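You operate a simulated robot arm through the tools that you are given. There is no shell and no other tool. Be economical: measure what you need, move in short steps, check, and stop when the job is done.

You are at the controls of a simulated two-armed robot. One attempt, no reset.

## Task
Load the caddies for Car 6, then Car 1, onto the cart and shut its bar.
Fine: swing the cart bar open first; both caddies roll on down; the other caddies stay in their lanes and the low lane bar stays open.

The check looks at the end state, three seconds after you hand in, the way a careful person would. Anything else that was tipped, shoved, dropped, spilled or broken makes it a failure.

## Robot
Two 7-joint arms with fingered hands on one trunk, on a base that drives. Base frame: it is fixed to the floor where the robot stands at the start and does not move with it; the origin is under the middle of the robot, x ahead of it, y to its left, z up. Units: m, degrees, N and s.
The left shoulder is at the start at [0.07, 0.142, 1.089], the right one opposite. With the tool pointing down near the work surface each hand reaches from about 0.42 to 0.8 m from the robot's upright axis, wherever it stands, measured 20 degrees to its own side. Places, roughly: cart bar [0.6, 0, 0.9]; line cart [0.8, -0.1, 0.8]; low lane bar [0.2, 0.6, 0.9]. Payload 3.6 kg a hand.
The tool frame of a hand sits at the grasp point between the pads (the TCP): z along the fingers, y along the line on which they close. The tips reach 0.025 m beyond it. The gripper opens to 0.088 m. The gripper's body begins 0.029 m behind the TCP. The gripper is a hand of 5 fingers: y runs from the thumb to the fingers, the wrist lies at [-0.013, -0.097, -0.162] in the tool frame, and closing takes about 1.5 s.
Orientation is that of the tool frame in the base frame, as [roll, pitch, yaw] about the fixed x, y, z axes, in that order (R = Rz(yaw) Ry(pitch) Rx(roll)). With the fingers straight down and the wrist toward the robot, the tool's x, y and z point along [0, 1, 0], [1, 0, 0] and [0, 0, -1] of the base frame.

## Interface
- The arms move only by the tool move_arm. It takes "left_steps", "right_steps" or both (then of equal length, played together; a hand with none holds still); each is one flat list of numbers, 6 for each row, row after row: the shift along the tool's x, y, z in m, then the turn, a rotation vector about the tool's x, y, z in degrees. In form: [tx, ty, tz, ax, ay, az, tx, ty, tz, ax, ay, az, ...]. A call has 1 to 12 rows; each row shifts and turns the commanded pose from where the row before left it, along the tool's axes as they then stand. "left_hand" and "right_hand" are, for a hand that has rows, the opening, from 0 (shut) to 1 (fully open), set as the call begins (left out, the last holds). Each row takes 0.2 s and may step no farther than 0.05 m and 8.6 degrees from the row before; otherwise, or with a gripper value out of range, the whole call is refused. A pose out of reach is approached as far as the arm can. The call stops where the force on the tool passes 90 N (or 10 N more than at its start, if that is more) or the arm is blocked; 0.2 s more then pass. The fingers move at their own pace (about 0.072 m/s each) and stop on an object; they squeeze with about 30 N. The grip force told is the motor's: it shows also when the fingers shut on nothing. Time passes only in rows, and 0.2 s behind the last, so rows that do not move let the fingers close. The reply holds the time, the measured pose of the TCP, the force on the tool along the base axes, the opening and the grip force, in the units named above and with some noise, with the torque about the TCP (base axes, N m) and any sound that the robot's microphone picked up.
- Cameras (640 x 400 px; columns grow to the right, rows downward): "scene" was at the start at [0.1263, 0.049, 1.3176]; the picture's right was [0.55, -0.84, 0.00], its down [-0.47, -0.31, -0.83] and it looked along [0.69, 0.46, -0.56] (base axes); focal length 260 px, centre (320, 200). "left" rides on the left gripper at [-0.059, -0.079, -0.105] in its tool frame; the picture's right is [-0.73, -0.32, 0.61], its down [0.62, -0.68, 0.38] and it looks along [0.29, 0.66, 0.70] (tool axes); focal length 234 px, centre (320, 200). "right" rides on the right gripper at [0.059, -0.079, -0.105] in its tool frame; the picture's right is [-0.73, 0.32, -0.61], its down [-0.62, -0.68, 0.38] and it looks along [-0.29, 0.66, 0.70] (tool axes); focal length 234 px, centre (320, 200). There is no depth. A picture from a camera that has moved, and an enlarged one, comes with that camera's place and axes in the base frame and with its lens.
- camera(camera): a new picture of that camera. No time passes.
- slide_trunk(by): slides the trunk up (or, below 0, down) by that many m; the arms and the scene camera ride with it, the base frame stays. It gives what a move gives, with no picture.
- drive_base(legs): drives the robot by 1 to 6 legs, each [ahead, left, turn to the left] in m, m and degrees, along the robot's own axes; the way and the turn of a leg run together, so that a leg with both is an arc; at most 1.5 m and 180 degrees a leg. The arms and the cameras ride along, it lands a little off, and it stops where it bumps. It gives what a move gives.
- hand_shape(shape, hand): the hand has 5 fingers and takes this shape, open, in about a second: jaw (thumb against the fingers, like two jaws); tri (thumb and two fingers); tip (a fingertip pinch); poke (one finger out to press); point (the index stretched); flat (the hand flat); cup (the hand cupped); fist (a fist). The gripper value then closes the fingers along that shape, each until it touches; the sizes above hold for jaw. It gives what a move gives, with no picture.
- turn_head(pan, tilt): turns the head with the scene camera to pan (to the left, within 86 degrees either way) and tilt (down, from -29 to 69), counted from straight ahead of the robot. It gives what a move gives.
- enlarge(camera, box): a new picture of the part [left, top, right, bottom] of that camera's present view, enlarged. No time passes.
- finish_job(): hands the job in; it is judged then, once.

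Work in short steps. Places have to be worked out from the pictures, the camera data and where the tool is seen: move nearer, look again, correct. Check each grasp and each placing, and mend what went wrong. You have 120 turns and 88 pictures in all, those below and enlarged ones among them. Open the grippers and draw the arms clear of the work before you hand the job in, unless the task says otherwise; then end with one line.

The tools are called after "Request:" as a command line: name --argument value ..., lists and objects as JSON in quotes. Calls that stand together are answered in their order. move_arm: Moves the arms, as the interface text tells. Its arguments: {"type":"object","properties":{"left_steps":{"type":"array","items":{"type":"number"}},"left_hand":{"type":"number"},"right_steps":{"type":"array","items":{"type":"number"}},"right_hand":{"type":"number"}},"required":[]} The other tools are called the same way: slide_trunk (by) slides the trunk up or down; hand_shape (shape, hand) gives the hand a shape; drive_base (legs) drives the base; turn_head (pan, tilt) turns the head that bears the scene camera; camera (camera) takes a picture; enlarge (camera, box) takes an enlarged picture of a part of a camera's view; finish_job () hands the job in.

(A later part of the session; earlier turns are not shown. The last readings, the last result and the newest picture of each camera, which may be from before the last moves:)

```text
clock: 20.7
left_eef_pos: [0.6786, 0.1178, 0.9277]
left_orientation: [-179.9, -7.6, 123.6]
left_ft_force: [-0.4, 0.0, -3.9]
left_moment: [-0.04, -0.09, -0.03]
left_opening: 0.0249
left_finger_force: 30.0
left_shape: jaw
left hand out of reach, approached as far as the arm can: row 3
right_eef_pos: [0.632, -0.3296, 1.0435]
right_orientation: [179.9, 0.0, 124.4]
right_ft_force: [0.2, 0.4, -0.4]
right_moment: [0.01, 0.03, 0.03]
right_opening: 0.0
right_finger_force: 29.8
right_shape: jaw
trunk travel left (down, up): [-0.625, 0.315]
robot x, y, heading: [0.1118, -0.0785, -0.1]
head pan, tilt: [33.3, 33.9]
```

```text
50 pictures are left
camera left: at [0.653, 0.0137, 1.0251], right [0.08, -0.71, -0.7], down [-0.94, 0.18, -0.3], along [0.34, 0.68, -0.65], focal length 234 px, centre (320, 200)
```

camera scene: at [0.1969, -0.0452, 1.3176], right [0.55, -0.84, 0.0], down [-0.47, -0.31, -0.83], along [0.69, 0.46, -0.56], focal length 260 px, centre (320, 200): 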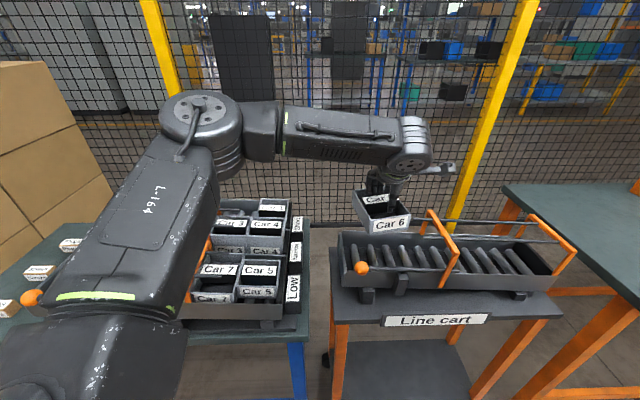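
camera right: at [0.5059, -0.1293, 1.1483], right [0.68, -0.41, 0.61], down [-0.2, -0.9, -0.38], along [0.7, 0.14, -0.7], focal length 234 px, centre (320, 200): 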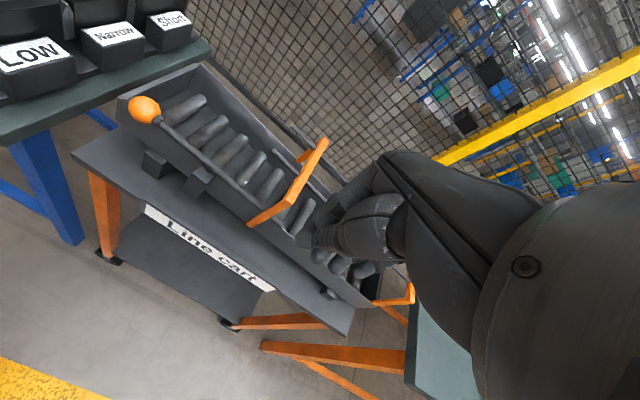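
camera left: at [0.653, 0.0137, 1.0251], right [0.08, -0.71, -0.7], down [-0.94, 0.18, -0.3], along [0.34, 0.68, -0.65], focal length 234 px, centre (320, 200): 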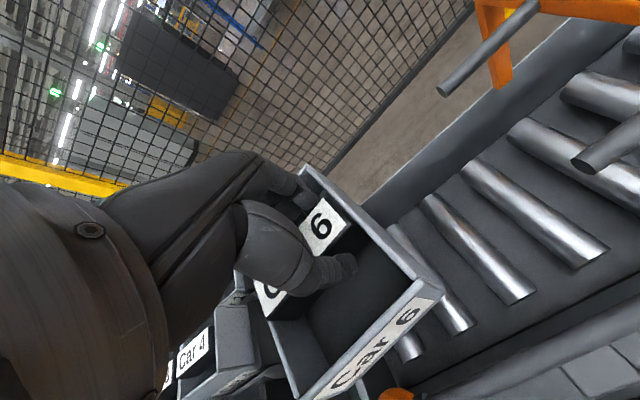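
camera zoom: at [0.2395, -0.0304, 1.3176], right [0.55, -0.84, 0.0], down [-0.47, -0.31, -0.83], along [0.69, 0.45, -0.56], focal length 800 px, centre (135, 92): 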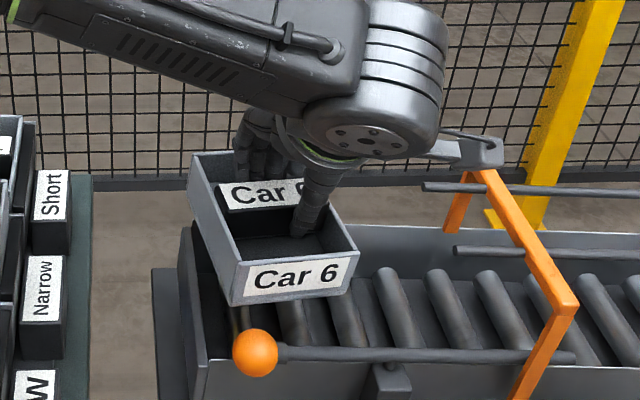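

The caddy is actually level but yawed about 12° counter-clockwise in the grip. I undo the tilt and yaw the hand 12° clockwise.

Request:
move_arm --left_steps '[0, 0, 0, 0, -8, 0, 0, 0, 0, 0, 0, 6, 0, 0, 0, 0, 0, 6, 0, 0, 0, 0, 0, 0]'

Request:
enlarge --camera "scene" --box '[280, 170, 480, 300]'

```text
clock: 21.7
left_eef_pos: [0.6788, 0.1169, 0.9269]
left_orientation: [179.9, 0.2, 111.7]
left_ft_force: [-0.4, -0.3, -4.3]
left_moment: [-0.02, -0.01, 0.03]
left_opening: 0.0245
left_finger_force: 30.1
left_shape: jaw
right_eef_pos: [0.6317, -0.3287, 1.0418]
right_orientation: [179.9, -0.1, 124.4]
right_ft_force: [0.3, -1.5, 0.2]
right_moment: [0.01, 0.01, -0.03]
right_opening: 0.0
right_finger_force: 30.2
right_shape: jaw
trunk travel left (down, up): [-0.625, 0.315]
robot x, y, heading: [0.1117, -0.076, -0.2]
head pan, tilt: [33.3, 33.9]
```

```text
3.08 times, centred on (380, 235) of scene
camera zoom: at [0.2404, -0.0303, 1.3175], right [0.55, -0.84, 0.0], down [-0.47, -0.31, -0.83], along [0.69, 0.45, -0.56], focal length 800 px, centre (135, 92)
```

zoom: 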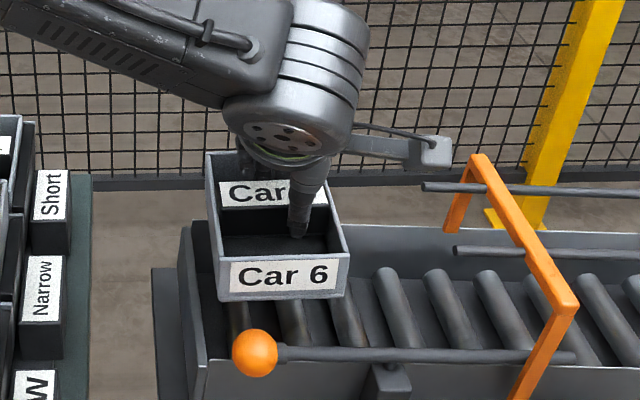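

Nearly aligned, but about 2 cm too far upstream. I turn 2° more, shift downstream and lower to just above the walls.

Request:
move_arm --left_steps '[0, 0, 0, 0, 0, 2, -0.022, 0.009, 0, 0, 0, 0, 0, 0, 0.02, 0, 0, 0, 0, 0, 0.01, 0, 0, 0, 0, 0, 0, 0, 0, 0]'

Request:
enlarge --camera "scene" --box '[280, 170, 480, 300]'

Request:
camera --camera "left"

```text
clock: 22.9
left_eef_pos: [0.694, 0.1009, 0.8975]
left_orientation: [-180.0, 0.2, 109.6]
left_ft_force: [-0.5, -0.6, -2.4]
left_moment: [0.06, -0.05, -0.05]
left_opening: 0.0246
left_finger_force: 30.1
left_shape: jaw
right_eef_pos: [0.6327, -0.3293, 1.041]
right_orientation: [179.9, -0.2, 124.5]
right_ft_force: [0.1, -0.1, 0.1]
right_moment: [-0.02, -0.04, 0.01]
right_opening: 0.0
right_finger_force: 30.3
right_shape: jaw
trunk travel left (down, up): [-0.625, 0.315]
robot x, y, heading: [0.1126, -0.0815, -0.0]
head pan, tilt: [33.3, 33.9]
```

```text
3.08 times, centred on (380, 235) of scene
camera zoom: at [0.2402, -0.0306, 1.3176], right [0.55, -0.84, 0.0], down [-0.47, -0.31, -0.83], along [0.69, 0.45, -0.56], focal length 800 px, centre (135, 92)
```

zoom: 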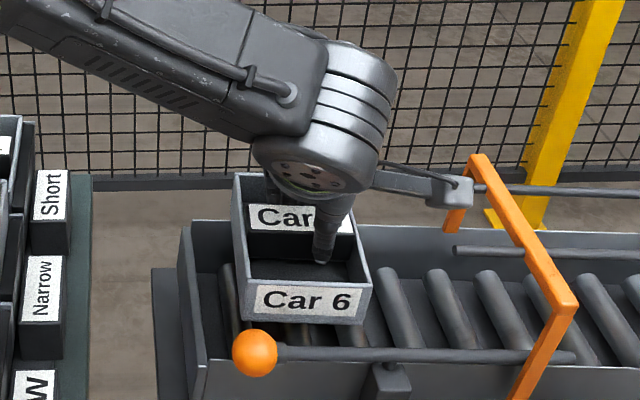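

```text
47 pictures are left
camera left: at [0.6396, 0.0172, 1.004], right [-0.06, -0.79, -0.61], down [-0.85, 0.36, -0.39], along [0.52, 0.49, -0.7], focal length 234 px, centre (320, 200)
```

left: 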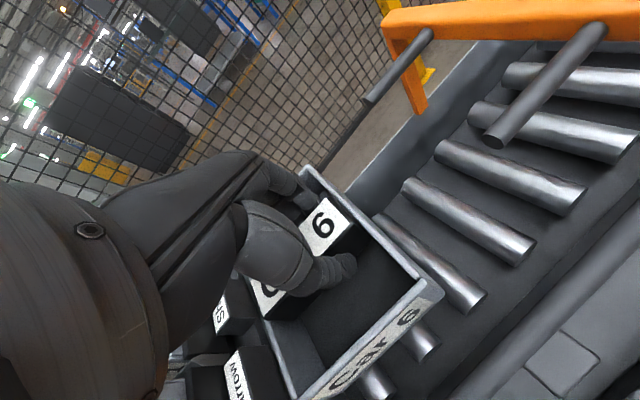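

The caddy fits between the walls with about 8 mm to the far side and more at the near side. I nudge 4 mm nearer and lower toward the rollers.

Request:
move_arm --left_steps '[0, -0.004, 0.008, 0, 0, 0, 0, 0, 0.01, 0, 0, 0, 0, 0, 0.01, 0, 0, 0, 0, 0, 0, 0, 0, 0]'

Request:
enlarge --camera "scene" --box '[280, 170, 480, 300]'

```text
clock: 23.9
left_eef_pos: [0.688, 0.0955, 0.8775]
left_orientation: [179.4, 0.4, 109.6]
left_ft_force: [9.4, -1.3, 42.9]
left_moment: [0.35, -0.83, -0.15]
left_opening: 0.0278
left_finger_force: 30.1
left_shape: jaw
right_eef_pos: [0.6279, -0.3317, 1.0432]
right_orientation: [179.6, -0.1, 124.4]
right_ft_force: [-1.0, -0.5, 0.4]
right_moment: [0.0, 0.01, -0.03]
right_opening: 0.0
right_finger_force: 30.4
right_shape: jaw
trunk travel left (down, up): [-0.625, 0.315]
robot x, y, heading: [0.1167, -0.0799, -0.4]
head pan, tilt: [33.3, 33.9]
```

```text
3.08 times, centred on (380, 235) of scene
camera zoom: at [0.2347, -0.0331, 1.3188], right [0.55, -0.84, 0.0], down [-0.46, -0.3, -0.83], along [0.7, 0.46, -0.55], focal length 800 px, centre (135, 92)
```

zoom: 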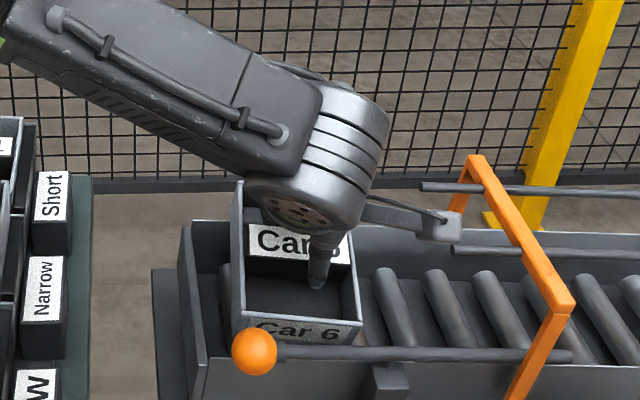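

Contact at 43 N with the near side tipped down — the far edge likely caught the far wall. I lift back up at once.

Request:
move_arm --left_steps '[0, 0, -0.01, 0, 0, 0, 0, 0, -0.015, 0, 0, 0, 0, 0, -0.015, 0, 0, 0, 0, 0, 0, 0, 0, 0]'

Request:
enlarge --camera "scene" --box '[280, 150, 480, 280]'

Request:
camera --camera "left"

```text
clock: 24.9
left_eef_pos: [0.6912, 0.0979, 0.9079]
left_orientation: [-179.9, 0.1, 109.6]
left_ft_force: [-0.6, -0.3, -4.4]
left_moment: [-0.04, -0.01, 0.01]
left_opening: 0.025
left_finger_force: 29.8
left_shape: jaw
right_eef_pos: [0.6339, -0.3293, 1.0406]
right_orientation: [180.0, -0.1, 124.3]
right_ft_force: [-0.2, -0.5, -0.1]
right_moment: [0.0, 0.03, 0.0]
right_opening: 0.0
right_finger_force: 29.8
right_shape: jaw
trunk travel left (down, up): [-0.625, 0.315]
robot x, y, heading: [0.1121, -0.0793, -0.0]
head pan, tilt: [33.3, 33.9]
```

```text
3.08 times, centred on (380, 215) of scene
camera zoom: at [0.2408, -0.0302, 1.3174], right [0.55, -0.84, 0.0], down [-0.47, -0.31, -0.83], along [0.69, 0.45, -0.56], focal length 800 px, centre (135, 154)
```

zoom: 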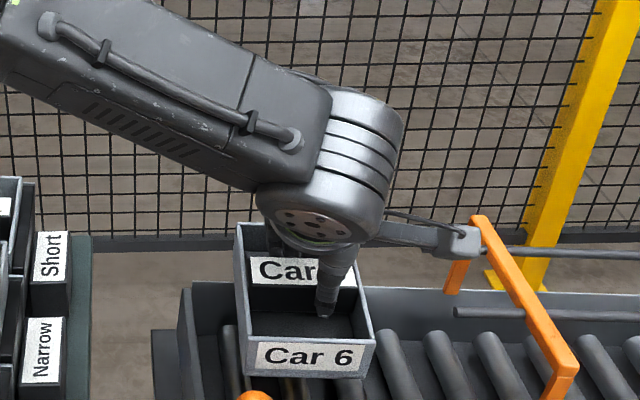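

```text
44 pictures are left
camera left: at [0.6368, 0.0155, 1.0153], right [-0.06, -0.79, -0.6], down [-0.85, 0.36, -0.38], along [0.52, 0.49, -0.7], focal length 234 px, centre (320, 200)
```

left: 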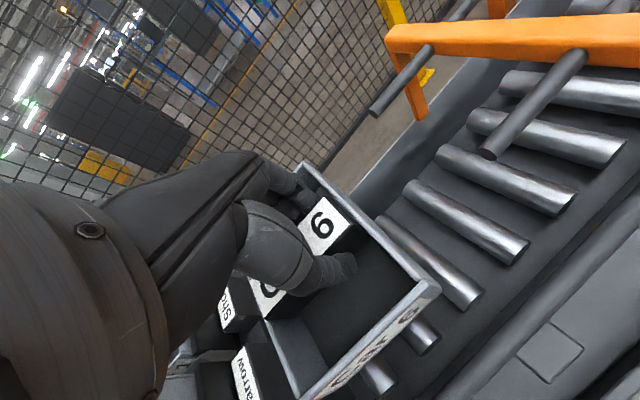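

The caddy is wider than I thought (~125 mm) in a ~132 mm lane, so it was 13 mm too far out and about 3° off. I correct both and lower a bit for another check.

Request:
move_arm --left_steps '[0, 0, 0, 0, 0, 3, -0.004, -0.0125, 0, 0, 0, 0, 0, 0, 0.01, 0, 0, 0, 0, 0, 0, 0, 0, 0]'

Request:
enlarge --camera "scene" --box '[310, 190, 430, 290]'

Request:
enlarge --camera "left" --box '[260, 140, 500, 390]'

```text
clock: 25.9
left_eef_pos: [0.6814, 0.0905, 0.9013]
left_orientation: [180.0, 0.2, 106.7]
left_ft_force: [0.5, 0.3, -3.8]
left_moment: [-0.06, -0.02, 0.03]
left_opening: 0.0246
left_finger_force: 30.0
left_shape: jaw
right_eef_pos: [0.6327, -0.3291, 1.042]
right_orientation: [179.9, -0.2, 124.4]
right_ft_force: [-0.2, 0.2, -0.5]
right_moment: [0.04, -0.01, 0.02]
right_opening: 0.0
right_finger_force: 29.9
right_shape: jaw
trunk travel left (down, up): [-0.625, 0.315]
robot x, y, heading: [0.1102, -0.08, 0.0]
head pan, tilt: [33.3, 33.9]
```

```text
4.00 times, centred on (370, 240) of scene
camera zoom: at [0.2402, -0.0305, 1.3176], right [0.55, -0.84, 0.0], down [-0.47, -0.31, -0.83], along [0.69, 0.45, -0.56], focal length 1040 px, centre (120, 40)
```

zoom: 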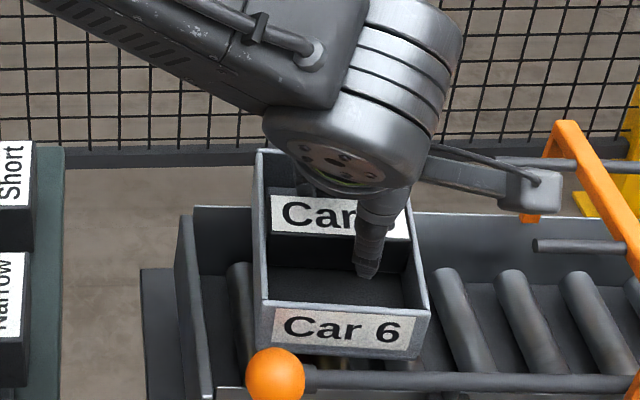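

```text
1.60 times, centred on (380, 265) of left
camera zoom: at [0.6224, 0.0121, 1.0072], right [-0.1, -0.79, -0.61], down [-0.83, 0.4, -0.39], along [0.55, 0.46, -0.7], focal length 375 px, centre (224, 96)
```

zoom: 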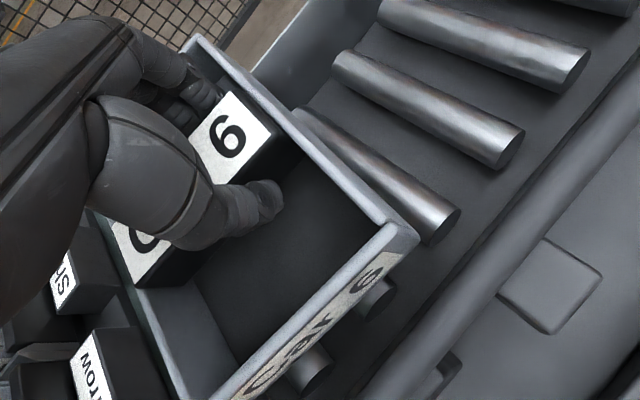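

Now within about 3 mm of centre. I turn back 2°, nudge 2 mm, and lower to just past wall-top level while watching force.

Request:
move_arm --left_steps '[0, -0.002, 0, 0, 0, -2, 0, 0, 0.008, 0, 0, 0, 0, 0, 0.006, 0, 0, 0, 0, 0, 0.005, 0, 0, 0, 0, 0, 0, 0, 0, 0]'

Request:
enlarge --camera "scene" --box '[310, 190, 430, 290]'

```text
clock: 27.1
left_eef_pos: [0.6783, 0.0901, 0.8813]
left_orientation: [-180.0, 0.2, 108.7]
left_ft_force: [-0.1, -0.8, -3.5]
left_moment: [-0.03, -0.01, 0.02]
left_opening: 0.0249
left_finger_force: 30.1
left_shape: jaw
right_eef_pos: [0.6321, -0.3289, 1.0435]
right_orientation: [179.9, -0.1, 124.4]
right_ft_force: [-0.2, 0.5, -0.3]
right_moment: [0.03, 0.02, 0.02]
right_opening: 0.0001
right_finger_force: 29.5
right_shape: jaw
trunk travel left (down, up): [-0.625, 0.315]
robot x, y, heading: [0.1148, -0.0759, -0.0]
head pan, tilt: [33.3, 33.9]
```

```text
4.00 times, centred on (370, 240) of scene
camera zoom: at [0.2402, -0.0306, 1.3176], right [0.55, -0.84, 0.0], down [-0.47, -0.31, -0.83], along [0.69, 0.45, -0.56], focal length 1040 px, centre (120, 40)
```

zoom: 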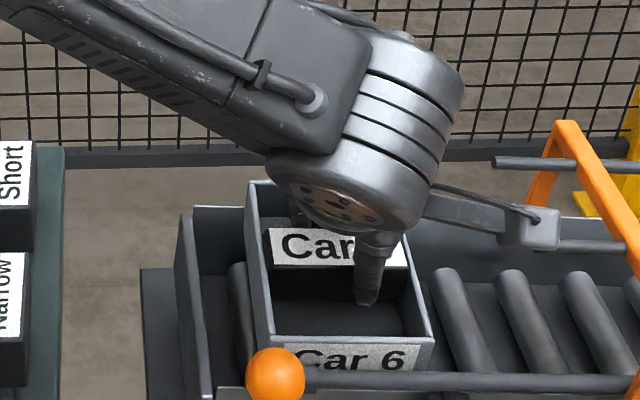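

No contact yet, but the upstream corner would graze the ball. I shift 2 cm downstream and 4 mm outward, then lower gently.

Request:
move_arm --left_steps '[-0.0193, 0.009, 0, 0, 0, 0, 0, 0, 0, 0, 0, 0, 0, 0, 0.005, 0, 0, 0, 0, 0, 0, 0, 0, 0]'

Request:
enlarge --camera "scene" --box '[310, 190, 430, 290]'

```text
clock: 28.1
left_eef_pos: [0.6861, 0.0877, 0.8826]
left_orientation: [180.0, 0.1, 108.7]
left_ft_force: [-0.1, -0.9, -3.6]
left_moment: [-0.03, 0.01, 0.03]
left_opening: 0.0248
left_finger_force: 29.7
left_shape: jaw
left hand out of reach, approached as far as the arm can: row 1
right_eef_pos: [0.6319, -0.3295, 1.0416]
right_orientation: [179.8, -0.1, 124.4]
right_ft_force: [-0.5, -0.6, -0.1]
right_moment: [-0.01, 0.02, 0.01]
right_opening: 0.0
right_finger_force: 29.6
right_shape: jaw
trunk travel left (down, up): [-0.625, 0.315]
robot x, y, heading: [0.1138, -0.0793, -0.0]
head pan, tilt: [33.3, 33.9]
```

```text
4.00 times, centred on (370, 240) of scene
camera zoom: at [0.2401, -0.0307, 1.3176], right [0.55, -0.84, 0.0], down [-0.47, -0.31, -0.83], along [0.69, 0.45, -0.56], focal length 1040 px, centre (120, 40)
```

zoom: 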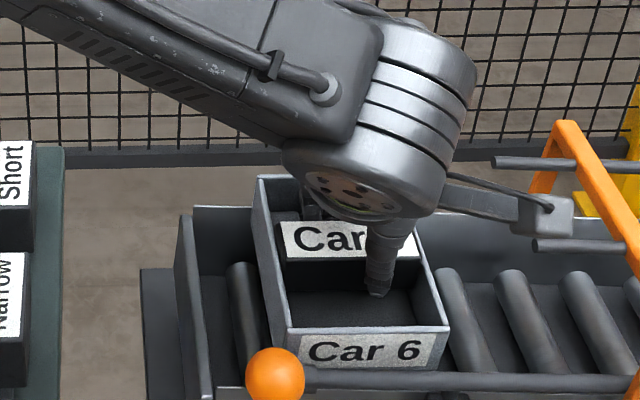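

The arm is at its reach limit again. I raise a little, then drive the base a few cm closer along the cart to regain reach.

Request:
move_arm --left_steps '[0, -0.01, -0.015, 0, 0, 0, 0, -0.01, -0.01, 0, 0, 0, 0, -0.01, 0, 0, 0, 0]'

Request:
drive_base --legs '[[0.04, -0.03, 0]]'

Request:
enlarge --camera "scene" --box '[280, 180, 440, 310]'

```text
clock: 28.9
left_eef_pos: [0.6602, 0.0811, 0.9078]
left_orientation: [179.9, 0.2, 108.9]
left_ft_force: [8.1, 14.6, 0.0]
left_moment: [0.42, -0.38, 0.17]
left_opening: 0.0254
left_finger_force: 29.8
left_shape: jaw
right_eef_pos: [0.6345, -0.326, 1.0423]
right_orientation: [-179.9, 0.1, 124.5]
right_ft_force: [0.2, -0.1, 0.7]
right_moment: [-0.01, -0.02, -0.02]
right_opening: 0.0
right_finger_force: 30.0
right_shape: jaw
trunk travel left (down, up): [-0.625, 0.315]
robot x, y, heading: [0.1143, -0.0812, -0.1]
head pan, tilt: [33.3, 33.9]
```

```text
clock: 29.9
left_eef_pos: [0.6975, 0.0454, 0.9083]
left_orientation: [-180.0, 0.2, 108.8]
left_ft_force: [-0.3, -0.3, -4.2]
left_moment: [-0.05, -0.02, -0.03]
left_opening: 0.0252
left_finger_force: 29.8
left_shape: jaw
right_eef_pos: [0.6729, -0.3583, 1.0432]
right_orientation: [179.9, -0.1, 124.5]
right_ft_force: [-0.4, 0.1, 0.1]
right_moment: [0.01, 0.02, 0.0]
right_opening: 0.0003
right_finger_force: 29.9
right_shape: jaw
trunk travel left (down, up): [-0.625, 0.315]
robot x, y, heading: [0.1562, -0.1083, -0.0]
head pan, tilt: [33.3, 33.9]
```

```text
3.08 times, centred on (360, 245) of scene
camera zoom: at [0.2802, -0.0598, 1.3176], right [0.55, -0.84, 0.0], down [-0.47, -0.31, -0.83], along [0.69, 0.46, -0.56], focal length 800 px, centre (197, 62)
```

zoom: 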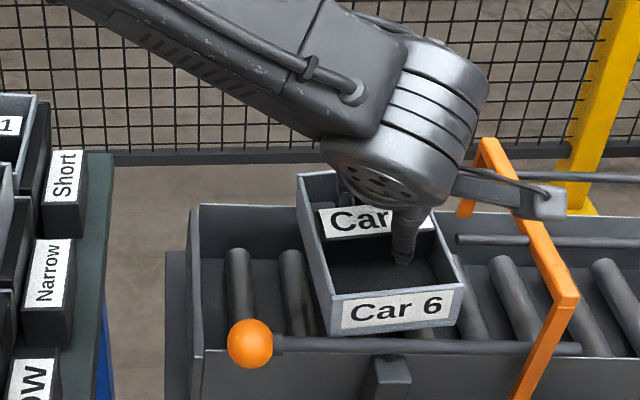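

The pull-back brushed the bar and twisted the caddy by about 6°; the bar still looks open. I re-align: yaw 6° clockwise, 3 cm upstream, 7 mm outward.

Request:
move_arm --left_steps '[0, 0, 0, 0, 0, 6, 0.0305, -0.003, 0, 0, 0, 0, 0, 0, 0.01, 0, 0, 0, 0, 0, 0, 0, 0, 0]'

Request:
enlarge --camera "scene" --box '[280, 190, 420, 300]'

```text
clock: 30.9
left_eef_pos: [0.689, 0.0768, 0.8974]
left_orientation: [180.0, 0.2, 102.8]
left_ft_force: [-0.1, 0.0, -4.0]
left_moment: [-0.06, 0.01, 0.05]
left_opening: 0.0249
left_finger_force: 30.1
left_shape: jaw
right_eef_pos: [0.6719, -0.3579, 1.0424]
right_orientation: [180.0, -0.2, 124.6]
right_ft_force: [-0.5, 0.2, -0.2]
right_moment: [-0.03, 0.01, 0.0]
right_opening: 0.0
right_finger_force: 30.1
right_shape: jaw
trunk travel left (down, up): [-0.625, 0.315]
robot x, y, heading: [0.1563, -0.1084, -0.1]
head pan, tilt: [33.3, 33.9]
```

```text
3.64 times, centred on (350, 245) of scene
camera zoom: at [0.2802, -0.0596, 1.3176], right [0.55, -0.84, 0.0], down [-0.47, -0.31, -0.83], along [0.69, 0.46, -0.56], focal length 946 px, centre (211, 36)
```

zoom: 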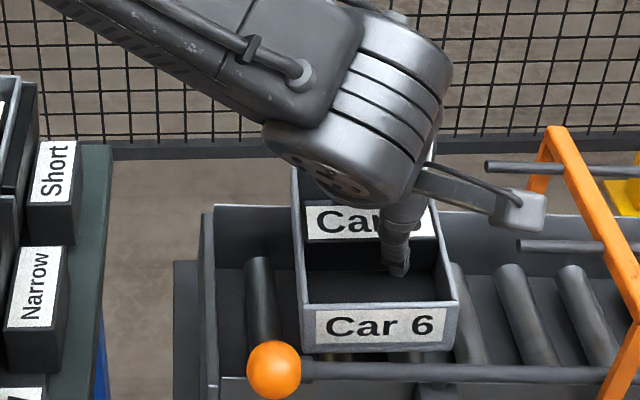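

Well aligned now (centre n≈0.08). I lower in small steps.

Request:
move_arm --left_steps '[0, 0, 0.008, 0, 0, 0, 0, 0, 0.007, 0, 0, 0, 0, 0, 0.005, 0, 0, 0, 0, 0, 0, 0, 0, 0]'

Request:
enlarge --camera "scene" --box '[280, 190, 420, 300]'

```text
clock: 31.9
left_eef_pos: [0.6871, 0.0767, 0.8772]
left_orientation: [180.0, 0.3, 102.7]
left_ft_force: [-2.5, -1.9, -2.7]
left_moment: [-0.15, 0.1, 0.02]
left_opening: 0.0244
left_finger_force: 30.2
left_shape: jaw
right_eef_pos: [0.6732, -0.3579, 1.0433]
right_orientation: [179.9, -0.1, 124.5]
right_ft_force: [0.0, 0.0, 0.3]
right_moment: [0.0, 0.01, 0.0]
right_opening: 0.0001
right_finger_force: 30.0
right_shape: jaw
trunk travel left (down, up): [-0.625, 0.315]
robot x, y, heading: [0.1534, -0.1061, -0.1]
head pan, tilt: [33.3, 33.9]
```

```text
3.64 times, centred on (350, 245) of scene
camera zoom: at [0.2801, -0.0602, 1.3176], right [0.55, -0.84, 0.0], down [-0.47, -0.31, -0.83], along [0.69, 0.46, -0.56], focal length 946 px, centre (211, 36)
```

zoom: 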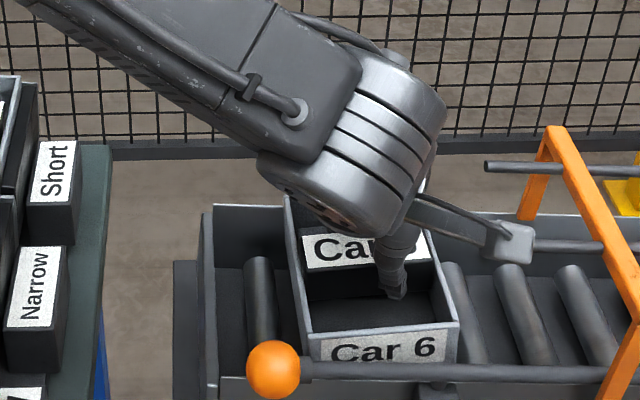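

The far downstream corner is touching the far wall and the caddy is about 5° counter-clockwise. I turn it back and ease 2 mm nearer.

Request:
move_arm --left_steps '[0, -0.002, -0.004, 0, 0, 0, 0, 0, 0, 0, 0, 5, 0, 0, 0, 0, 0, 0]'

Request:
enlarge --camera "scene" --box '[280, 190, 420, 300]'

```text
clock: 32.7
left_eef_pos: [0.6864, 0.0767, 0.881]
left_orientation: [-180.0, 0.2, 97.7]
left_ft_force: [-2.4, 0.3, -3.3]
left_moment: [-0.06, 0.03, 0.12]
left_opening: 0.0245
left_finger_force: 29.9
left_shape: jaw
right_eef_pos: [0.673, -0.3586, 1.0415]
right_orientation: [179.9, -0.1, 124.5]
right_ft_force: [0.6, -0.2, 0.4]
right_moment: [-0.04, -0.01, 0.0]
right_opening: 0.0002
right_finger_force: 29.8
right_shape: jaw
trunk travel left (down, up): [-0.625, 0.315]
robot x, y, heading: [0.1528, -0.1073, -0.2]
head pan, tilt: [33.3, 33.9]
```

```text
3.64 times, centred on (350, 245) of scene
camera zoom: at [0.2807, -0.0601, 1.3175], right [0.55, -0.84, 0.0], down [-0.47, -0.31, -0.83], along [0.69, 0.46, -0.56], focal length 946 px, centre (211, 36)
```

zoom: 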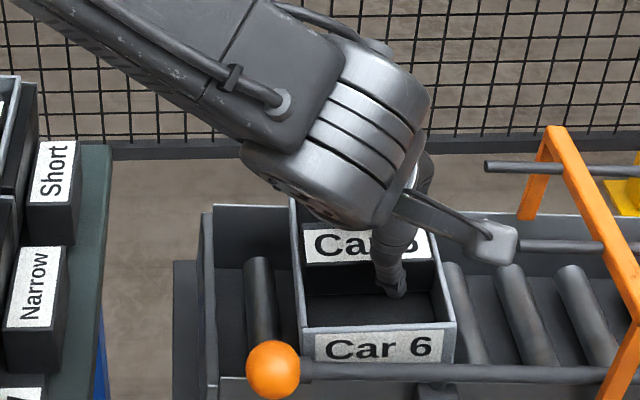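

Alignment is good again with slight outward contact. I ease 3 mm toward the robot and lower further.

Request:
move_arm --left_steps '[-0.0015, -0.003, 0, 0, 0, 1, 0, 0, 0.005, 0, 0, 0, 0, 0, 0.005, 0, 0, 0, 0, 0, 0, 0, 0, 0]'

Request:
enlarge --camera "scene" --box '[280, 190, 420, 300]'

```text
clock: 33.7
left_eef_pos: [0.6856, 0.0737, 0.8718]
left_orientation: [180.0, 0.1, 96.8]
left_ft_force: [0.3, 0.0, -3.4]
left_moment: [-0.01, -0.01, -0.01]
left_opening: 0.0246
left_finger_force: 30.2
left_shape: jaw
right_eef_pos: [0.6739, -0.3578, 1.0412]
right_orientation: [180.0, -0.1, 124.5]
right_ft_force: [0.5, 0.2, -0.7]
right_moment: [0.03, -0.03, -0.02]
right_opening: 0.0
right_finger_force: 29.7
right_shape: jaw
trunk travel left (down, up): [-0.625, 0.315]
robot x, y, heading: [0.1519, -0.107, -0.2]
head pan, tilt: [33.3, 33.9]
```

```text
3.64 times, centred on (350, 245) of scene
camera zoom: at [0.2807, -0.06, 1.3175], right [0.55, -0.84, 0.0], down [-0.47, -0.31, -0.83], along [0.69, 0.46, -0.56], focal length 946 px, centre (211, 36)
```

zoom: 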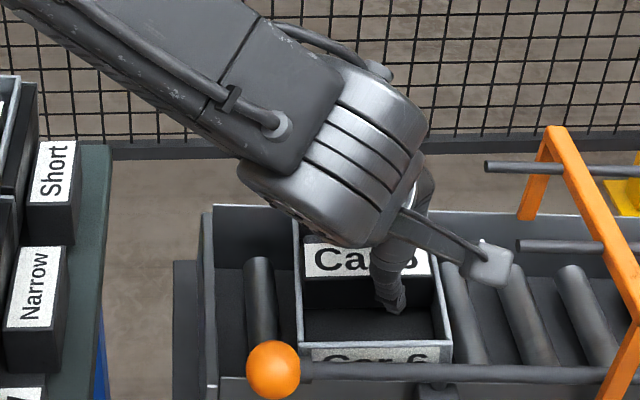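

No side force: the caddy is inside the walls. I keep lowering until the rollers take the weight.

Request:
move_arm --left_steps '[0, 0, 0.005, 0, 0, 0, 0, 0, 0.004, 0, 0, 0, 0, 0, 0, 0, 0, 0]'

```text
clock: 34.5
left_eef_pos: [0.6833, 0.0743, 0.8642]
left_orientation: [179.9, 0.2, 96.9]
left_ft_force: [4.3, 1.4, 13.2]
left_moment: [0.09, -0.04, -0.06]
left_opening: 0.0257
left_finger_force: 30.1
left_shape: jaw
right_eef_pos: [0.6731, -0.358, 1.0429]
right_orientation: [180.0, -0.1, 124.5]
right_ft_force: [0.0, 0.9, 0.5]
right_moment: [0.01, 0.0, 0.02]
right_opening: 0.0001
right_finger_force: 29.5
right_shape: jaw
trunk travel left (down, up): [-0.625, 0.315]
robot x, y, heading: [0.1577, -0.1106, 0.2]
head pan, tilt: [33.3, 33.9]
```

Vertical contact at z≈0.864. I check that it is on the rollers, not on the ball or wall.

Request:
enlarge --camera "scene" --box '[280, 190, 420, 300]'

Request:
camera --camera "left"

```text
3.64 times, centred on (350, 245) of scene
camera zoom: at [0.2793, -0.0604, 1.3179], right [0.55, -0.84, 0.0], down [-0.47, -0.31, -0.83], along [0.69, 0.46, -0.56], focal length 946 px, centre (211, 36)
```

zoom: 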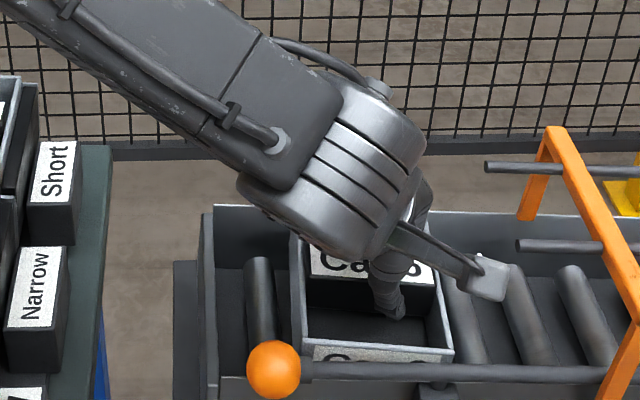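

```text
33 pictures are left
camera left: at [0.6117, 0.0053, 0.9702], right [-0.23, -0.76, -0.61], down [-0.75, 0.54, -0.39], along [0.62, 0.36, -0.69], focal length 234 px, centre (320, 200)
```

left: 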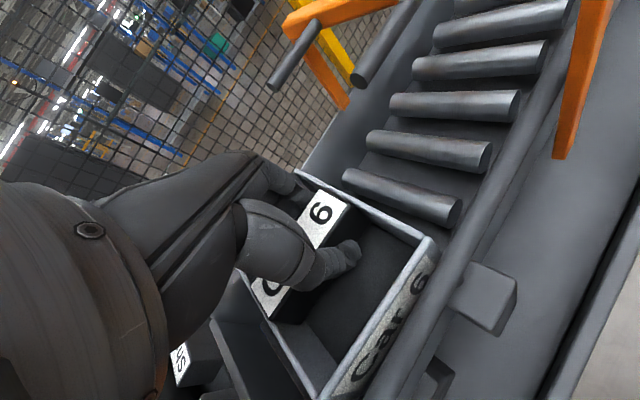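

It sits between the walls under 13 N of downward force. I ease up 3 mm, open to about 45 mm, and lift straight out.

Request:
move_arm --left_steps '[0, 0, -0.003, 0, 0, 0, 0, 0, 0, 0, 0, 0, 0, 0, -0.006, 0, 0, 0, 0, 0, -0.02, 0, 0, 0, 0, 0, -0.035, 0, 0, 0, 0, 0, -0.04, 0, 0, 0]' --left_hand 0.5

Request:
camera --camera "scene"

```text
clock: 35.9
left_eef_pos: [0.6809, 0.0743, 0.9674]
left_orientation: [-179.9, 0.1, 96.7]
left_ft_force: [0.6, -0.7, -0.4]
left_moment: [0.0, 0.04, 0.03]
left_opening: 0.044
left_finger_force: 0.0
left_shape: jaw
right_eef_pos: [0.6732, -0.3591, 1.0423]
right_orientation: [179.9, -0.1, 124.5]
right_ft_force: [0.3, 0.0, -0.6]
right_moment: [0.0, 0.0, -0.03]
right_opening: 0.0
right_finger_force: 29.9
right_shape: jaw
trunk travel left (down, up): [-0.625, 0.315]
robot x, y, heading: [0.1523, -0.108, 0.1]
head pan, tilt: [33.3, 33.9]
```

```text
32 pictures are left
camera scene: at [0.2792, -0.0606, 1.3177], right [0.55, -0.84, 0.0], down [-0.47, -0.31, -0.83], along [0.69, 0.46, -0.56], focal length 260 px, centre (320, 200)
```

scene: 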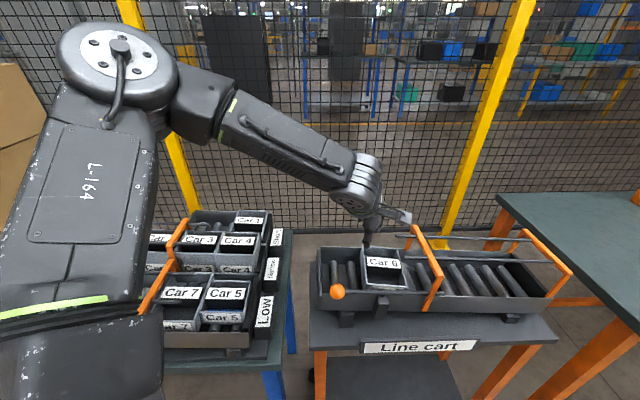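

Car 6 is released and stands on the rollers. I raise the hand and check if it rolls down.

Request:
move_arm --left_steps '[0, -0.02, -0.04, 0, 0, 0, 0, -0.02, -0.04, 0, 0, 0, 0, 0, 0, 0, 0, 0, 0, 0, 0, 0, 0, 0, 0, 0, 0, 0, 0, 0]'

Request:
enlarge --camera "scene" --box '[300, 200, 580, 370]'

```text
clock: 37.1
left_eef_pos: [0.6452, 0.0657, 1.0443]
left_orientation: [180.0, 0.2, 96.8]
left_ft_force: [0.1, 0.2, 0.5]
left_moment: [-0.01, -0.01, -0.01]
left_opening: 0.0443
left_finger_force: 0.1
left_shape: jaw
right_eef_pos: [0.6734, -0.3586, 1.042]
right_orientation: [179.9, -0.1, 124.6]
right_ft_force: [-0.2, 0.2, -0.5]
right_moment: [-0.01, -0.01, 0.01]
right_opening: 0.0
right_finger_force: 30.3
right_shape: jaw
trunk travel left (down, up): [-0.625, 0.315]
robot x, y, heading: [0.1563, -0.1135, -0.4]
head pan, tilt: [33.3, 33.9]
```

```text
2.29 times, centred on (440, 285) of scene
camera zoom: at [0.2803, -0.0602, 1.3176], right [0.55, -0.84, 0.0], down [-0.47, -0.31, -0.83], along [0.69, 0.46, -0.56], focal length 594 px, centre (46, 6)
```

zoom: 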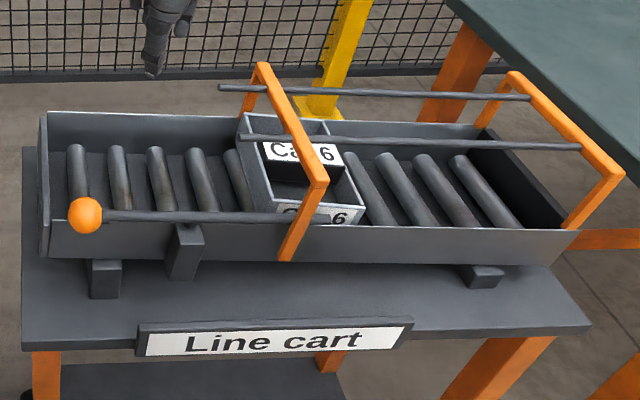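

Car 6 has rolled to the hoop. I drive back toward the shelf and raise the hand; then check on both Car 6 and Car 1.

Request:
drive_base --legs '[[-0.065, 0.1, 0]]'

Request:
camera --camera "scene"

```text
clock: 38.3
left_eef_pos: [0.5779, 0.1665, 1.0448]
left_orientation: [-179.9, 0.4, 96.9]
left_ft_force: [-0.7, 0.7, 0.3]
left_moment: [-0.01, -0.03, 0.02]
left_opening: 0.044
left_finger_force: 0.2
left_shape: jaw
right_eef_pos: [0.6086, -0.2587, 1.0421]
right_orientation: [179.9, -0.1, 124.5]
right_ft_force: [-0.5, -0.1, -0.2]
right_moment: [0.01, -0.03, -0.01]
right_opening: 0.0
right_finger_force: 29.7
right_shape: jaw
trunk travel left (down, up): [-0.625, 0.315]
robot x, y, heading: [0.0863, -0.0087, -0.1]
head pan, tilt: [33.3, 33.9]
```

```text
30 pictures are left
camera scene: at [0.2149, 0.0388, 1.3176], right [0.55, -0.84, 0.0], down [-0.47, -0.31, -0.83], along [0.69, 0.46, -0.56], focal length 260 px, centre (320, 200)
```

scene: 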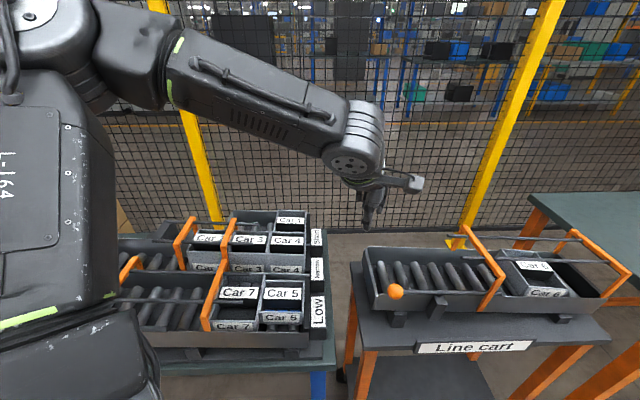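

Car 6 has rolled all the way on. Now I bring the left hand above Car 1 at about [0.637, 0.42], yawed across the lane.

Request:
move_arm --left_steps '[0.0408, 0.0147, 0, 0, 0, 0, 0.0408, 0.0147, 0, 0, 0, 0, 0.0408, 0.0147, 0, 0, 0, 0, 0.0408, 0.0147, 0, 0, 0, 0, 0.0408, 0.0147, 0, 0, 0, 0, 0.0408, 0.0147, 0, 0, 0, 0, 0, 0, 0, 0, 0, -8.4, 0, 0, 0, 0, 0, -8.4, 0, 0, 0.03, 0, 0, -8.2, 0, 0, 0, 0, 0, 0]'

Request:
camera --camera "left"

Request:
enlarge --camera "scene" --box '[220, 160, 360, 290]'

```text
clock: 40.5
left_eef_pos: [0.6383, 0.4214, 1.0168]
left_orientation: [180.0, 0.2, 121.9]
left_ft_force: [-0.8, 0.2, 0.2]
left_moment: [0.03, -0.01, 0.04]
left_opening: 0.0439
left_finger_force: 0.0
left_shape: jaw
right_eef_pos: [0.6075, -0.2595, 1.0433]
right_orientation: [179.9, -0.1, 124.6]
right_ft_force: [0.3, -0.5, 0.0]
right_moment: [0.0, 0.0, 0.0]
right_opening: 0.0
right_finger_force: 30.0
right_shape: jaw
trunk travel left (down, up): [-0.625, 0.315]
robot x, y, heading: [0.0883, -0.0081, 0.3]
head pan, tilt: [33.3, 33.9]
```

```text
29 pictures are left
camera left: at [0.6029, 0.3292, 1.122], right [0.11, -0.79, -0.61], down [-0.91, 0.17, -0.39], along [0.41, 0.59, -0.7], focal length 234 px, centre (320, 200)
```

left: 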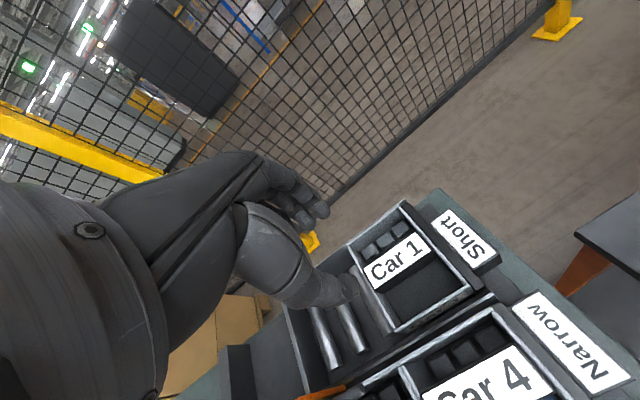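

```text
3.08 times, centred on (290, 225) of scene
camera zoom: at [0.2139, 0.039, 1.3177], right [0.55, -0.83, 0.0], down [-0.47, -0.31, -0.83], along [0.69, 0.46, -0.56], focal length 800 px, centre (412, 123)
```

zoom: 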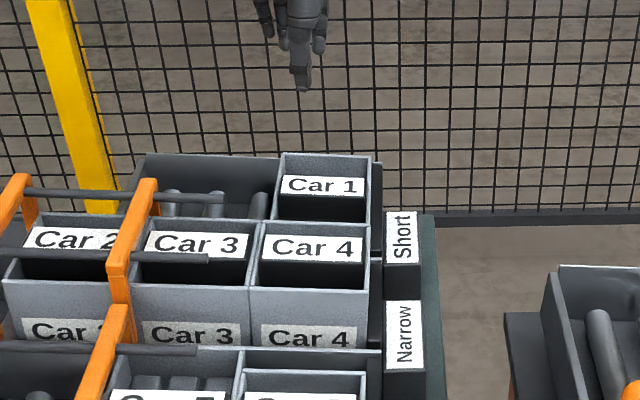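

Car 1's handle centre is about [0.657, 0.43] (z≈0.85). I shift there and go down to z≈0.90 for a check, minding the taller Car 4 beside it.

Request:
move_arm --left_steps '[-0.005, 0.021, 0, 0, 0, 0, -0.006, 0, 0.04, 0, 0, 0, 0, 0, 0.04, 0, 0, 0, 0, 0, 0.037, 0, 0, 0, 0, 0, 0, 0, 0, 0]'

Request:
enlarge --camera "left" --box '[240, 130, 500, 350]'

Request:
enlarge --camera "scene" --box '[240, 180, 340, 280]'

```text
clock: 41.7
left_eef_pos: [0.6652, 0.4235, 0.8968]
left_orientation: [-180.0, 0.2, 121.9]
left_ft_force: [-0.1, 0.6, 0.3]
left_moment: [0.03, -0.01, 0.01]
left_opening: 0.0438
left_finger_force: 0.0
left_shape: jaw
right_eef_pos: [0.6073, -0.2581, 1.0419]
right_orientation: [179.9, -0.1, 124.7]
right_ft_force: [-0.6, -1.0, 0.3]
right_moment: [0.01, 0.01, -0.02]
right_opening: 0.0001
right_finger_force: 30.3
right_shape: jaw
trunk travel left (down, up): [-0.625, 0.315]
robot x, y, heading: [0.0906, -0.0049, -0.0]
head pan, tilt: [33.3, 33.9]
```

```text
1.82 times, centred on (370, 240) of left
camera zoom: at [0.6287, 0.3309, 1.0031], right [0.11, -0.79, -0.6], down [-0.91, 0.17, -0.38], along [0.41, 0.59, -0.7], focal length 426 px, centre (229, 127)
```

zoom: 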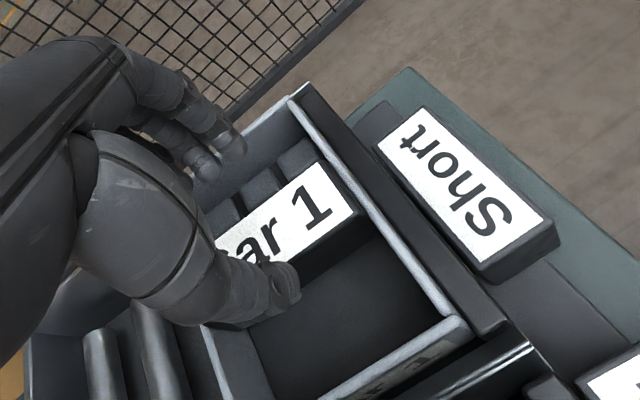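

```text
4.00 times, centred on (290, 230) of scene
camera zoom: at [0.2141, 0.039, 1.3177], right [0.55, -0.83, 0.0], down [-0.47, -0.31, -0.83], along [0.69, 0.46, -0.56], focal length 1040 px, centre (440, 80)
```

zoom: 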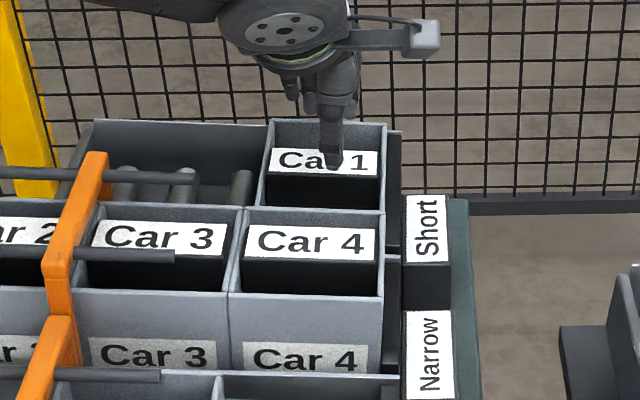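

Car 1's handle lies lower than Car 6's (about z 0.815) and the TCP projects near its centre. I lower to z≈0.86 and check the clearance to Car 4.

Request:
move_arm --left_steps '[0, 0, 0.013, 0, 0, 0, 0, 0, 0.012, 0, 0, 0, 0, 0, 0.012, 0, 0, 0, 0, 0, 0, 0, 0, 0]'

Request:
enlarge --camera "left" --box '[240, 130, 500, 350]'

Request:
enlarge --camera "scene" --box '[240, 180, 340, 280]'

```text
clock: 42.7
left_eef_pos: [0.6625, 0.4214, 0.8602]
left_orientation: [179.9, 0.2, 121.8]
left_ft_force: [-0.1, 0.0, -0.4]
left_moment: [0.02, 0.0, 0.0]
left_opening: 0.0437
left_finger_force: 0.0
left_shape: jaw
right_eef_pos: [0.609, -0.2587, 1.0421]
right_orientation: [179.9, -0.1, 124.5]
right_ft_force: [0.2, 0.3, -0.3]
right_moment: [0.03, -0.01, 0.01]
right_opening: 0.0
right_finger_force: 30.0
right_shape: jaw
trunk travel left (down, up): [-0.625, 0.315]
robot x, y, heading: [0.0881, -0.0125, -0.1]
head pan, tilt: [33.3, 33.9]
```

```text
1.82 times, centred on (370, 240) of left
camera zoom: at [0.6267, 0.3303, 0.9662], right [0.11, -0.79, -0.6], down [-0.91, 0.17, -0.38], along [0.41, 0.59, -0.7], focal length 426 px, centre (229, 127)
```

zoom: 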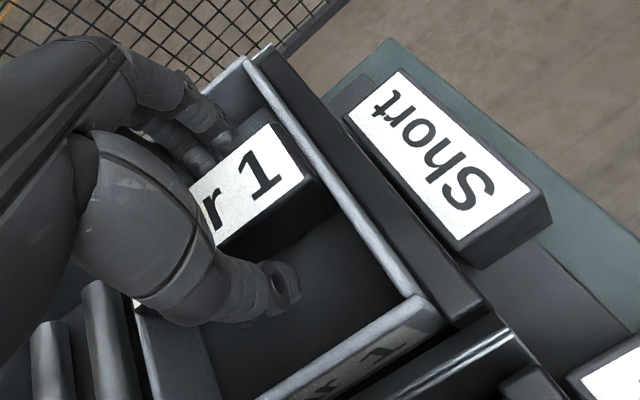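

```text
4.00 times, centred on (290, 230) of scene
camera zoom: at [0.2145, 0.0391, 1.3176], right [0.55, -0.83, 0.0], down [-0.47, -0.31, -0.83], along [0.69, 0.46, -0.56], focal length 1040 px, centre (440, 80)
```

zoom: 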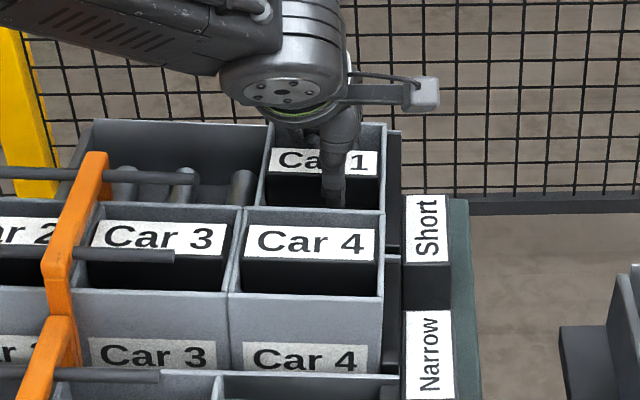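

The view matches the grip height I had with Car 6 and the fingers straddle the handle without contact. I close.

Request:
move_arm --left_steps '[0, 0, 0.003, 0, 0, 0, 0, 0, 0, 0, 0, 0, 0, 0, 0, 0, 0, 0, 0, 0, 0, 0, 0, 0, 0, 0, 0, 0, 0, 0]' --left_hand 0

```text
clock: 43.9
left_eef_pos: [0.6613, 0.421, 0.8585]
left_orientation: [180.0, 0.2, 121.9]
left_ft_force: [1.9, 0.8, 3.7]
left_moment: [0.07, -0.03, -0.16]
left_opening: 0.0259
left_finger_force: 29.4
left_shape: jaw
right_eef_pos: [0.6091, -0.258, 1.0422]
right_orientation: [-180.0, -0.2, 124.6]
right_ft_force: [0.6, -1.2, -0.9]
right_moment: [0.04, -0.02, 0.04]
right_opening: 0.0
right_finger_force: 29.8
right_shape: jaw
trunk travel left (down, up): [-0.625, 0.315]
robot x, y, heading: [0.0887, -0.0089, -0.2]
head pan, tilt: [33.3, 33.9]
```

Gripped at 26 mm. I lift straight up.

Request:
move_arm --left_steps '[0, 0, -0.01, 0, 0, 0, 0, 0, -0.015, 0, 0, 0, 0, 0, -0.025, 0, 0, 0, 0, 0, -0.03, 0, 0, 0, 0, 0, -0.04, 0, 0, 0, 0, 0, -0.03, 0, 0, 0, 0, 0, 0, 0, 0, 0]'

Request:
camera --camera "scene"

```text
clock: 45.5
left_eef_pos: [0.6645, 0.4224, 1.0025]
left_orientation: [-179.8, 0.1, 121.9]
left_ft_force: [0.3, 0.2, -3.1]
left_moment: [-0.03, 0.01, 0.0]
left_opening: 0.0255
left_finger_force: 30.0
left_shape: jaw
right_eef_pos: [0.6092, -0.2579, 1.0424]
right_orientation: [180.0, -0.2, 124.6]
right_ft_force: [1.2, -0.5, -0.5]
right_moment: [0.0, 0.03, 0.01]
right_opening: 0.0
right_finger_force: 29.9
right_shape: jaw
trunk travel left (down, up): [-0.625, 0.315]
robot x, y, heading: [0.0876, -0.0147, 0.1]
head pan, tilt: [33.3, 33.9]
```

```text
23 pictures are left
camera scene: at [0.2156, 0.04, 1.3175], right [0.55, -0.83, 0.0], down [-0.47, -0.31, -0.83], along [0.69, 0.46, -0.56], focal length 260 px, centre (320, 200)
```

scene: 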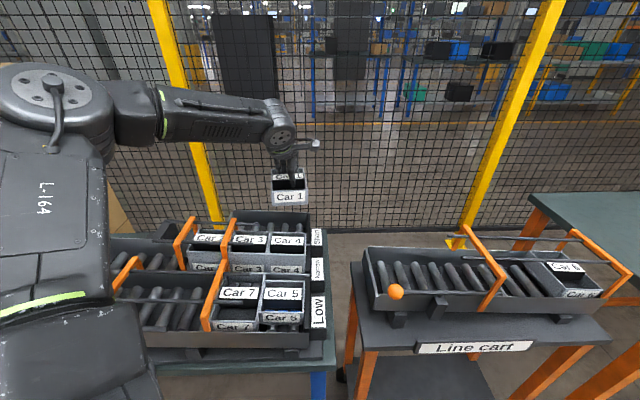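

Car 1 is lifted and Car 6 sits at the cart's far end. I bring the hand to the cart side at height and drive the base back to the loading spot.

Request:
move_arm --left_steps '[-0.03125, -0.0277, 0, 0, 0, 0, -0.03125, -0.0277, 0, 0, 0, 0, -0.03125, -0.0277, 0, 0, 0, 0, -0.03125, -0.0277, 0, 0, 0, 0, -0.03125, -0.0277, 0, 0, 0, 0, -0.03125, -0.0277, 0, 0, 0, 0, 0, 0, 0, 0, 0, 7, 0, 0, 0, 0, 0, 0]'

Request:
drive_base --legs '[[0.067, -0.094, 0]]'

Request:
enlarge --camera "scene" --box '[280, 170, 420, 300]'

```text
clock: 47.3
left_eef_pos: [0.6186, 0.1752, 1.0059]
left_orientation: [-179.9, 0.2, 114.8]
left_ft_force: [0.5, 0.4, -4.5]
left_moment: [-0.02, -0.04, -0.03]
left_opening: 0.0254
left_finger_force: 30.2
left_shape: jaw
right_eef_pos: [0.6093, -0.2582, 1.0417]
right_orientation: [179.9, -0.3, 124.6]
right_ft_force: [0.5, 0.1, -0.6]
right_moment: [0.0, 0.0, 0.01]
right_opening: 0.0003
right_finger_force: 29.8
right_shape: jaw
trunk travel left (down, up): [-0.625, 0.315]
robot x, y, heading: [0.0866, -0.0086, -0.0]
head pan, tilt: [33.3, 33.9]
```

```text
clock: 48.5
left_eef_pos: [0.6859, 0.0831, 1.0067]
left_orientation: [-180.0, 0.2, 115.0]
left_ft_force: [-0.5, 0.4, -5.3]
left_moment: [-0.04, -0.04, 0.03]
left_opening: 0.0253
left_finger_force: 29.9
left_shape: jaw
right_eef_pos: [0.6779, -0.35, 1.0427]
right_orientation: [180.0, 0.0, 124.9]
right_ft_force: [0.2, 0.3, 0.5]
right_moment: [0.03, -0.05, 0.01]
right_opening: 0.0001
right_finger_force: 29.3
right_shape: jaw
trunk travel left (down, up): [-0.625, 0.315]
robot x, y, heading: [0.1553, -0.1084, 0.1]
head pan, tilt: [33.3, 33.9]
```

```text
3.08 times, centred on (350, 235) of scene
camera zoom: at [0.2825, -0.0538, 1.3176], right [0.55, -0.83, 0.0], down [-0.47, -0.31, -0.83], along [0.69, 0.46, -0.56], focal length 800 px, centre (228, 92)
```

zoom: 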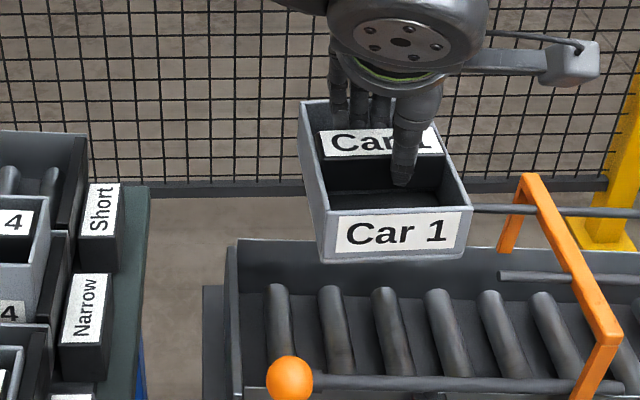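

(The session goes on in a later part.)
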